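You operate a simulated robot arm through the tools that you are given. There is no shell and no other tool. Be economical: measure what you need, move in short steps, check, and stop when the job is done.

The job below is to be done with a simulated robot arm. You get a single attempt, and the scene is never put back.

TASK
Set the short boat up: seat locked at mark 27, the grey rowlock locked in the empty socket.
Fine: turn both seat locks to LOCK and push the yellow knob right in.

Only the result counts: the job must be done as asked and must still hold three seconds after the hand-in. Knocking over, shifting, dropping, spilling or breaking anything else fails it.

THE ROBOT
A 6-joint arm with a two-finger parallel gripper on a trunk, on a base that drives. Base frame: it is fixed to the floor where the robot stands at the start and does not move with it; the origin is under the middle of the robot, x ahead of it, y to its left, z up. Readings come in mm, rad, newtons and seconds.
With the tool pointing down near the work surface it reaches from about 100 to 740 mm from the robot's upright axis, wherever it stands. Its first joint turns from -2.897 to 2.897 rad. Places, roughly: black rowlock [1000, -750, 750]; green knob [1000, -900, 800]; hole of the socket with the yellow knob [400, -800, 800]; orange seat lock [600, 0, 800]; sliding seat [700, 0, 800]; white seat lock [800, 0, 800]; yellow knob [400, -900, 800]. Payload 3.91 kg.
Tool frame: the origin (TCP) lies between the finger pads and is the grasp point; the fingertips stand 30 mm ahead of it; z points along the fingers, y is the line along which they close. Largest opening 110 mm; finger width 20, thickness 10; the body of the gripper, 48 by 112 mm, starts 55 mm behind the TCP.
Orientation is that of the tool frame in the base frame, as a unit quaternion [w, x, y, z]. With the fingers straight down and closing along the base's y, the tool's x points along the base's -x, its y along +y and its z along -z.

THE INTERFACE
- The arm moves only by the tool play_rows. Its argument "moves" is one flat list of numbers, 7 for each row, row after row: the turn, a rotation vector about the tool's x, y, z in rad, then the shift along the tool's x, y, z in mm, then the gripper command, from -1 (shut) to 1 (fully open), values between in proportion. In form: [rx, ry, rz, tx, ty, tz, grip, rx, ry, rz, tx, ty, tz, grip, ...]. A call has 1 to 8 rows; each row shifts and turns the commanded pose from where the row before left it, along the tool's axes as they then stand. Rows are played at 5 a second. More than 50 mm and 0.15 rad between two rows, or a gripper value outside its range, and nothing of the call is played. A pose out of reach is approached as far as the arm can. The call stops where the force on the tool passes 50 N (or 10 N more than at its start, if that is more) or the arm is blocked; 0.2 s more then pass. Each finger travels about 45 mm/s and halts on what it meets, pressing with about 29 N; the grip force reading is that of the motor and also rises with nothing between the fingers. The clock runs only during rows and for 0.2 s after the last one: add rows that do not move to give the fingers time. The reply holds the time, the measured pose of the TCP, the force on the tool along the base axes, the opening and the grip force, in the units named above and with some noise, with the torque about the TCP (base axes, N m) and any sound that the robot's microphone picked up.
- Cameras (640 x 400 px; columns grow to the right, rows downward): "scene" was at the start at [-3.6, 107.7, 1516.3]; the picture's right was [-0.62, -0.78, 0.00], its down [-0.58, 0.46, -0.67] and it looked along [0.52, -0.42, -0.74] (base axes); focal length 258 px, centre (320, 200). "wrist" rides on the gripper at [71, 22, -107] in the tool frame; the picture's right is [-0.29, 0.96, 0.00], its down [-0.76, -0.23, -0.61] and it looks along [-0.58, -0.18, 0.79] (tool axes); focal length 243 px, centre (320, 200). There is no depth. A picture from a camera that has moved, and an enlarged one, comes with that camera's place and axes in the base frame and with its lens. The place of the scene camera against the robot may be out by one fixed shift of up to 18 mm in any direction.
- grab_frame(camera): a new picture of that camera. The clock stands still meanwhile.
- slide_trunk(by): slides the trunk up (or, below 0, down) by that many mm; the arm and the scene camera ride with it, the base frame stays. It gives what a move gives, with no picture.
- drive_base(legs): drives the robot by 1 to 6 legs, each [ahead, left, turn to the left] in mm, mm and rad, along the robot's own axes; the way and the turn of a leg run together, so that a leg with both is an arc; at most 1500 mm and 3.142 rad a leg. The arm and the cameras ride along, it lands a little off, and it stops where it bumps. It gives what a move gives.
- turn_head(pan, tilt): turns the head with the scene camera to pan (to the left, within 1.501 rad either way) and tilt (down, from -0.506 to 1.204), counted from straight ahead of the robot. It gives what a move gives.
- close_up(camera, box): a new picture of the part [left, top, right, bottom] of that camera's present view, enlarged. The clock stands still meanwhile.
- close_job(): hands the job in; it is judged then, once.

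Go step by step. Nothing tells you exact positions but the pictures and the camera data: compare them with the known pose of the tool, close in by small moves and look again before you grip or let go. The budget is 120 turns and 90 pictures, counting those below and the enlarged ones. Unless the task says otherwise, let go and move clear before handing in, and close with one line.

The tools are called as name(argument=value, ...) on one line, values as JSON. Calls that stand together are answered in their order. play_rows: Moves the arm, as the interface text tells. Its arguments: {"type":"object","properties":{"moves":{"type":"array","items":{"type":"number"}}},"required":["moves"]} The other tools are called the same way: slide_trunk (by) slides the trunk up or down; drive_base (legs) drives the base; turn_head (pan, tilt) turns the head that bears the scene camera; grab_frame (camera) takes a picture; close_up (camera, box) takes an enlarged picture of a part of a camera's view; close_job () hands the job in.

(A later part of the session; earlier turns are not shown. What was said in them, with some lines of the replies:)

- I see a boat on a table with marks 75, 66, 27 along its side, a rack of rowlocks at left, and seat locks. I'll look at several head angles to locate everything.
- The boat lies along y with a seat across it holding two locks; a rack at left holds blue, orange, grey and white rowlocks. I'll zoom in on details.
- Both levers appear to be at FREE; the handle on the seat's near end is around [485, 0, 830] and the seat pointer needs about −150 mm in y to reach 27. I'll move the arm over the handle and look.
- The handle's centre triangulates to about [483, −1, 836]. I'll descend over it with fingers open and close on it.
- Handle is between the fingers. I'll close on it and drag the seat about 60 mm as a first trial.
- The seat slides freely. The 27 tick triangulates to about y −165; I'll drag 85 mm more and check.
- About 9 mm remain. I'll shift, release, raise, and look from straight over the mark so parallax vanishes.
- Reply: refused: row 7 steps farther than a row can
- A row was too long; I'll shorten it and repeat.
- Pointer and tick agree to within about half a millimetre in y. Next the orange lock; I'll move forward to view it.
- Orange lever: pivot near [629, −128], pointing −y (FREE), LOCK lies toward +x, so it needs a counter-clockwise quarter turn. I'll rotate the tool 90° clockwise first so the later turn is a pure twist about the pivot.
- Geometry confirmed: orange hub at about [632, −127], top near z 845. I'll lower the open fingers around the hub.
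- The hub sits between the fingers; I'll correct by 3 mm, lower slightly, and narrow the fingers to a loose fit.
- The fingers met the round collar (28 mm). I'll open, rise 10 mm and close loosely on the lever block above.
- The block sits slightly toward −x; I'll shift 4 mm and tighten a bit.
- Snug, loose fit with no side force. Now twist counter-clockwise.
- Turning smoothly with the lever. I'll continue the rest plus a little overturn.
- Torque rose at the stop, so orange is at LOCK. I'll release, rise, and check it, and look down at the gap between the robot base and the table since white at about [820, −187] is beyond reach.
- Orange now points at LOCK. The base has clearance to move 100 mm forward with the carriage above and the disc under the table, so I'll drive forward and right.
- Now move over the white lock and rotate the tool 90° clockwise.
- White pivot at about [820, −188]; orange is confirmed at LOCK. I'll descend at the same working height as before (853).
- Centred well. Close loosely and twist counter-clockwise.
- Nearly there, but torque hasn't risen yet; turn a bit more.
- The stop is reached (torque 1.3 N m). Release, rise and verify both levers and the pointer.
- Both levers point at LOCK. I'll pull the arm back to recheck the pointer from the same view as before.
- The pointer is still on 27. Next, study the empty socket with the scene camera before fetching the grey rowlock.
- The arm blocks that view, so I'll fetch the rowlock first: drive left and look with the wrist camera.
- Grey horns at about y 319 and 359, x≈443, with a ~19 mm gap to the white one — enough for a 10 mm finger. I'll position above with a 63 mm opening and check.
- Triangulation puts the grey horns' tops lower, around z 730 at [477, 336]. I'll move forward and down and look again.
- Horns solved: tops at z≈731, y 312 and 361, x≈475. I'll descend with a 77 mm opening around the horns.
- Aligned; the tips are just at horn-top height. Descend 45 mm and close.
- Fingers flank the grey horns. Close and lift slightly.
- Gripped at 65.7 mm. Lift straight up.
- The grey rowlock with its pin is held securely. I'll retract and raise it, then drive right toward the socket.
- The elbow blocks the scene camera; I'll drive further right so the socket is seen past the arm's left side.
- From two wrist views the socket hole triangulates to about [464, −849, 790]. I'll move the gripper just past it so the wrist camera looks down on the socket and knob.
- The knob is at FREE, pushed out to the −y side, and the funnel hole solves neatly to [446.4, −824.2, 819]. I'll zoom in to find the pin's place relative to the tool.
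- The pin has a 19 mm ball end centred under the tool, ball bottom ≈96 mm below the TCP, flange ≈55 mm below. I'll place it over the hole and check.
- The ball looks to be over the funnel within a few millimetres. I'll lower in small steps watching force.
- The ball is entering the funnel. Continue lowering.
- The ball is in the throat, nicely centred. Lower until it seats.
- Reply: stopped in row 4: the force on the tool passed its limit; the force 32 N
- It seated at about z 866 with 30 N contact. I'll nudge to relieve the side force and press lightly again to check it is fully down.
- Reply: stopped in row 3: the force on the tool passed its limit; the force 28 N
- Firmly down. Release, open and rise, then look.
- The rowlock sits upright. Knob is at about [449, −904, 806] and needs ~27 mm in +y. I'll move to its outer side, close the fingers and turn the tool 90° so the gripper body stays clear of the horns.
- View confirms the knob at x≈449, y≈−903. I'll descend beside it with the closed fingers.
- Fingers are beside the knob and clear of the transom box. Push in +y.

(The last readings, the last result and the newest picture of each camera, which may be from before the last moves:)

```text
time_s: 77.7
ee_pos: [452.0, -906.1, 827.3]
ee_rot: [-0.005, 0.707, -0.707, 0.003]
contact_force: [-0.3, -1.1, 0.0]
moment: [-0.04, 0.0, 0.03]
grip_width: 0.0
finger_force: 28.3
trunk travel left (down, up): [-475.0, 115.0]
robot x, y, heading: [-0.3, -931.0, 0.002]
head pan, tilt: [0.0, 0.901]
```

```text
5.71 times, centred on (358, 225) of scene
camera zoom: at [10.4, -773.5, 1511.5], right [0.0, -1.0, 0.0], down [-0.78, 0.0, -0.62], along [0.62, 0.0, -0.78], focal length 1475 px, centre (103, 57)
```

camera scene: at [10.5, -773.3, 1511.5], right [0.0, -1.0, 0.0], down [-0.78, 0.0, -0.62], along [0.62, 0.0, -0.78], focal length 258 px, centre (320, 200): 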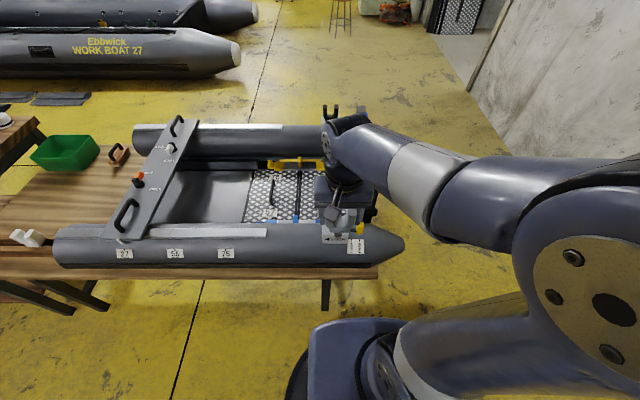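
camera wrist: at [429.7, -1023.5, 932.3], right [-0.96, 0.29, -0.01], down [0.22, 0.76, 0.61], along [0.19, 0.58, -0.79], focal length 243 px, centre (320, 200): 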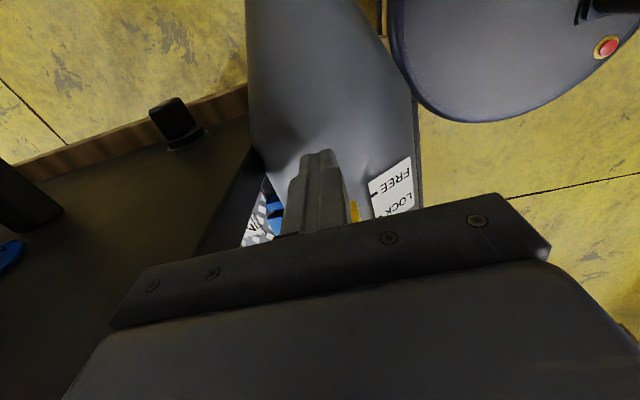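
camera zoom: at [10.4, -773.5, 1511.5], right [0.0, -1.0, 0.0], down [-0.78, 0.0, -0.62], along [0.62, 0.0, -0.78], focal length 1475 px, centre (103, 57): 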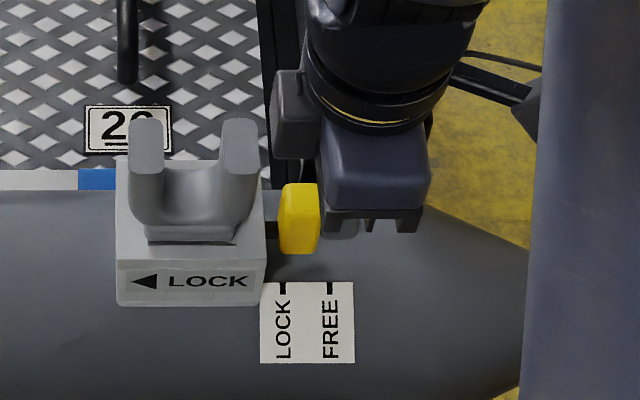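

The knob is sliding in freely, with about 7 mm left. Continue until it stops.

play_rows(moves=[0, 0, 0, -4, 0, 0, -1, 0, 0, 0, -3, 0, 0, -1, 0, 0, 0, -2, 0, 0, -1, 0, 0, 0, -2, 0, 0, -1, 0, 0, 0, -2, 0, 0, -1])

close_up(camera="scene", box=[310, 190, 406, 260])

```text
time_s: 78.9
ee_pos: [450.6, -897.1, 826.7]
ee_rot: [0.006, -0.706, 0.708, -0.003]
contact_force: [2.8, -41.6, 2.8]
moment: [0.21, 0.02, 0.16]
grip_width: 0.0
finger_force: 29.5
trunk travel left (down, up): [-475.0, 115.0]
robot x, y, heading: [1.8, -928.5, -0.002]
head pan, tilt: [0.0, 0.901]
```

```text
5.71 times, centred on (358, 225) of scene
camera zoom: at [10.7, -778.0, 1512.0], right [0.0, -1.0, 0.0], down [-0.78, 0.0, -0.62], along [0.62, 0.0, -0.78], focal length 1475 px, centre (103, 57)
```

zoom: 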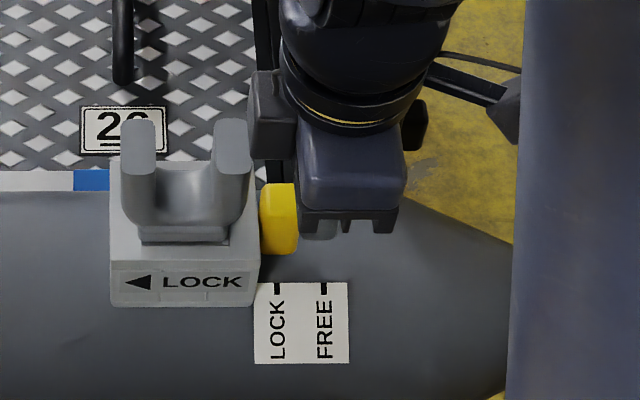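

The knob is home against the socket (hard stop at 42 N, on the LOCK tick). Back away, raise, and verify.

play_rows(moves=[0, 0, 0, 10, 0, 0, -1, 0, 0, 0, 35, 0, 0, -1, 0, 0, 0, 10, 0, -40, -1, 0, 0, 0, 10, 0, -45, -1, 0, 0, 0, 10, 0, -45, -1, 0, 0, 0, 0, 0, -30, -1])

close_up(camera="scene", box=[310, 170, 406, 260])

grab_frame(camera="scene")

```text
time_s: 80.3
ee_pos: [448.8, -969.7, 986.0]
ee_rot: [-0.006, 0.707, -0.707, 0.003]
contact_force: [0.0, -0.3, 0.2]
moment: [0.0, -0.01, 0.03]
grip_width: 0.1
finger_force: 28.9
trunk travel left (down, up): [-475.0, 115.0]
robot x, y, heading: [-0.5, -930.0, -0.0]
head pan, tilt: [0.0, 0.901]
```

```text
4.44 times, centred on (358, 215) of scene
camera zoom: at [10.3, -773.5, 1511.5], right [0.0, -1.0, 0.0], down [-0.78, 0.0, -0.62], along [0.62, 0.0, -0.78], focal length 1147 px, centre (151, 133)
```

zoom: 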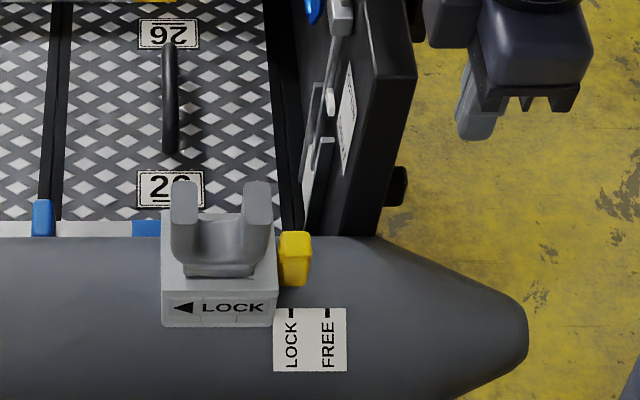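

```text
16 pictures are left
camera scene: at [10.3, -773.5, 1511.5], right [0.0, -1.0, 0.0], down [-0.78, 0.0, -0.62], along [0.62, 0.0, -0.78], focal length 258 px, centre (320, 200)
```

scene: 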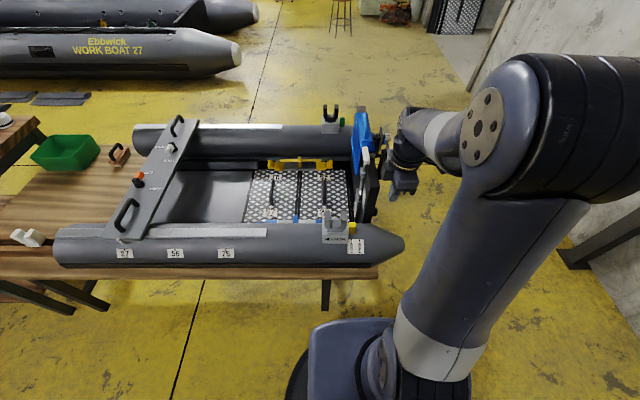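

The knob stays in and the rowlock sits upright. One last look at the seat locks and pointer.

close_up(camera="scene", box=[90, 100, 230, 270])

```text
2.35 times, centred on (160, 185) of scene
camera zoom: at [10.3, -773.5, 1511.5], right [0.0, -1.0, 0.0], down [-0.78, 0.0, -0.62], along [0.62, 0.0, -0.78], focal length 607 px, centre (696, 235)
```

zoom: 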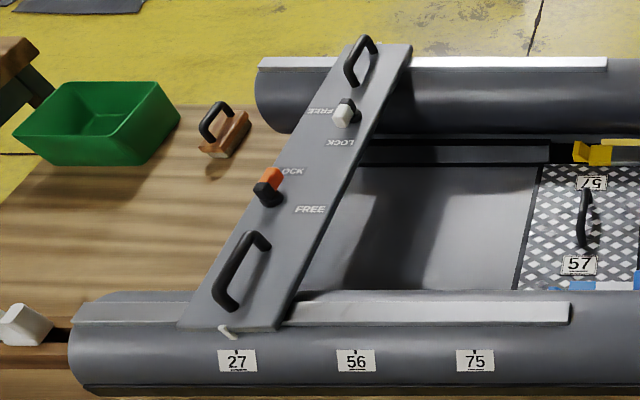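

Everything is as asked: both levers point to LOCK, the pointer is at 27, the grey rowlock is seated and the yellow knob is in. Handing in.

close_job()

```text
The job is handed in.
```

The job is handed in: the seat is at mark 27 with both seat locks on LOCK, and the grey rowlock is in the empty socket with the yellow knob pushed right in.
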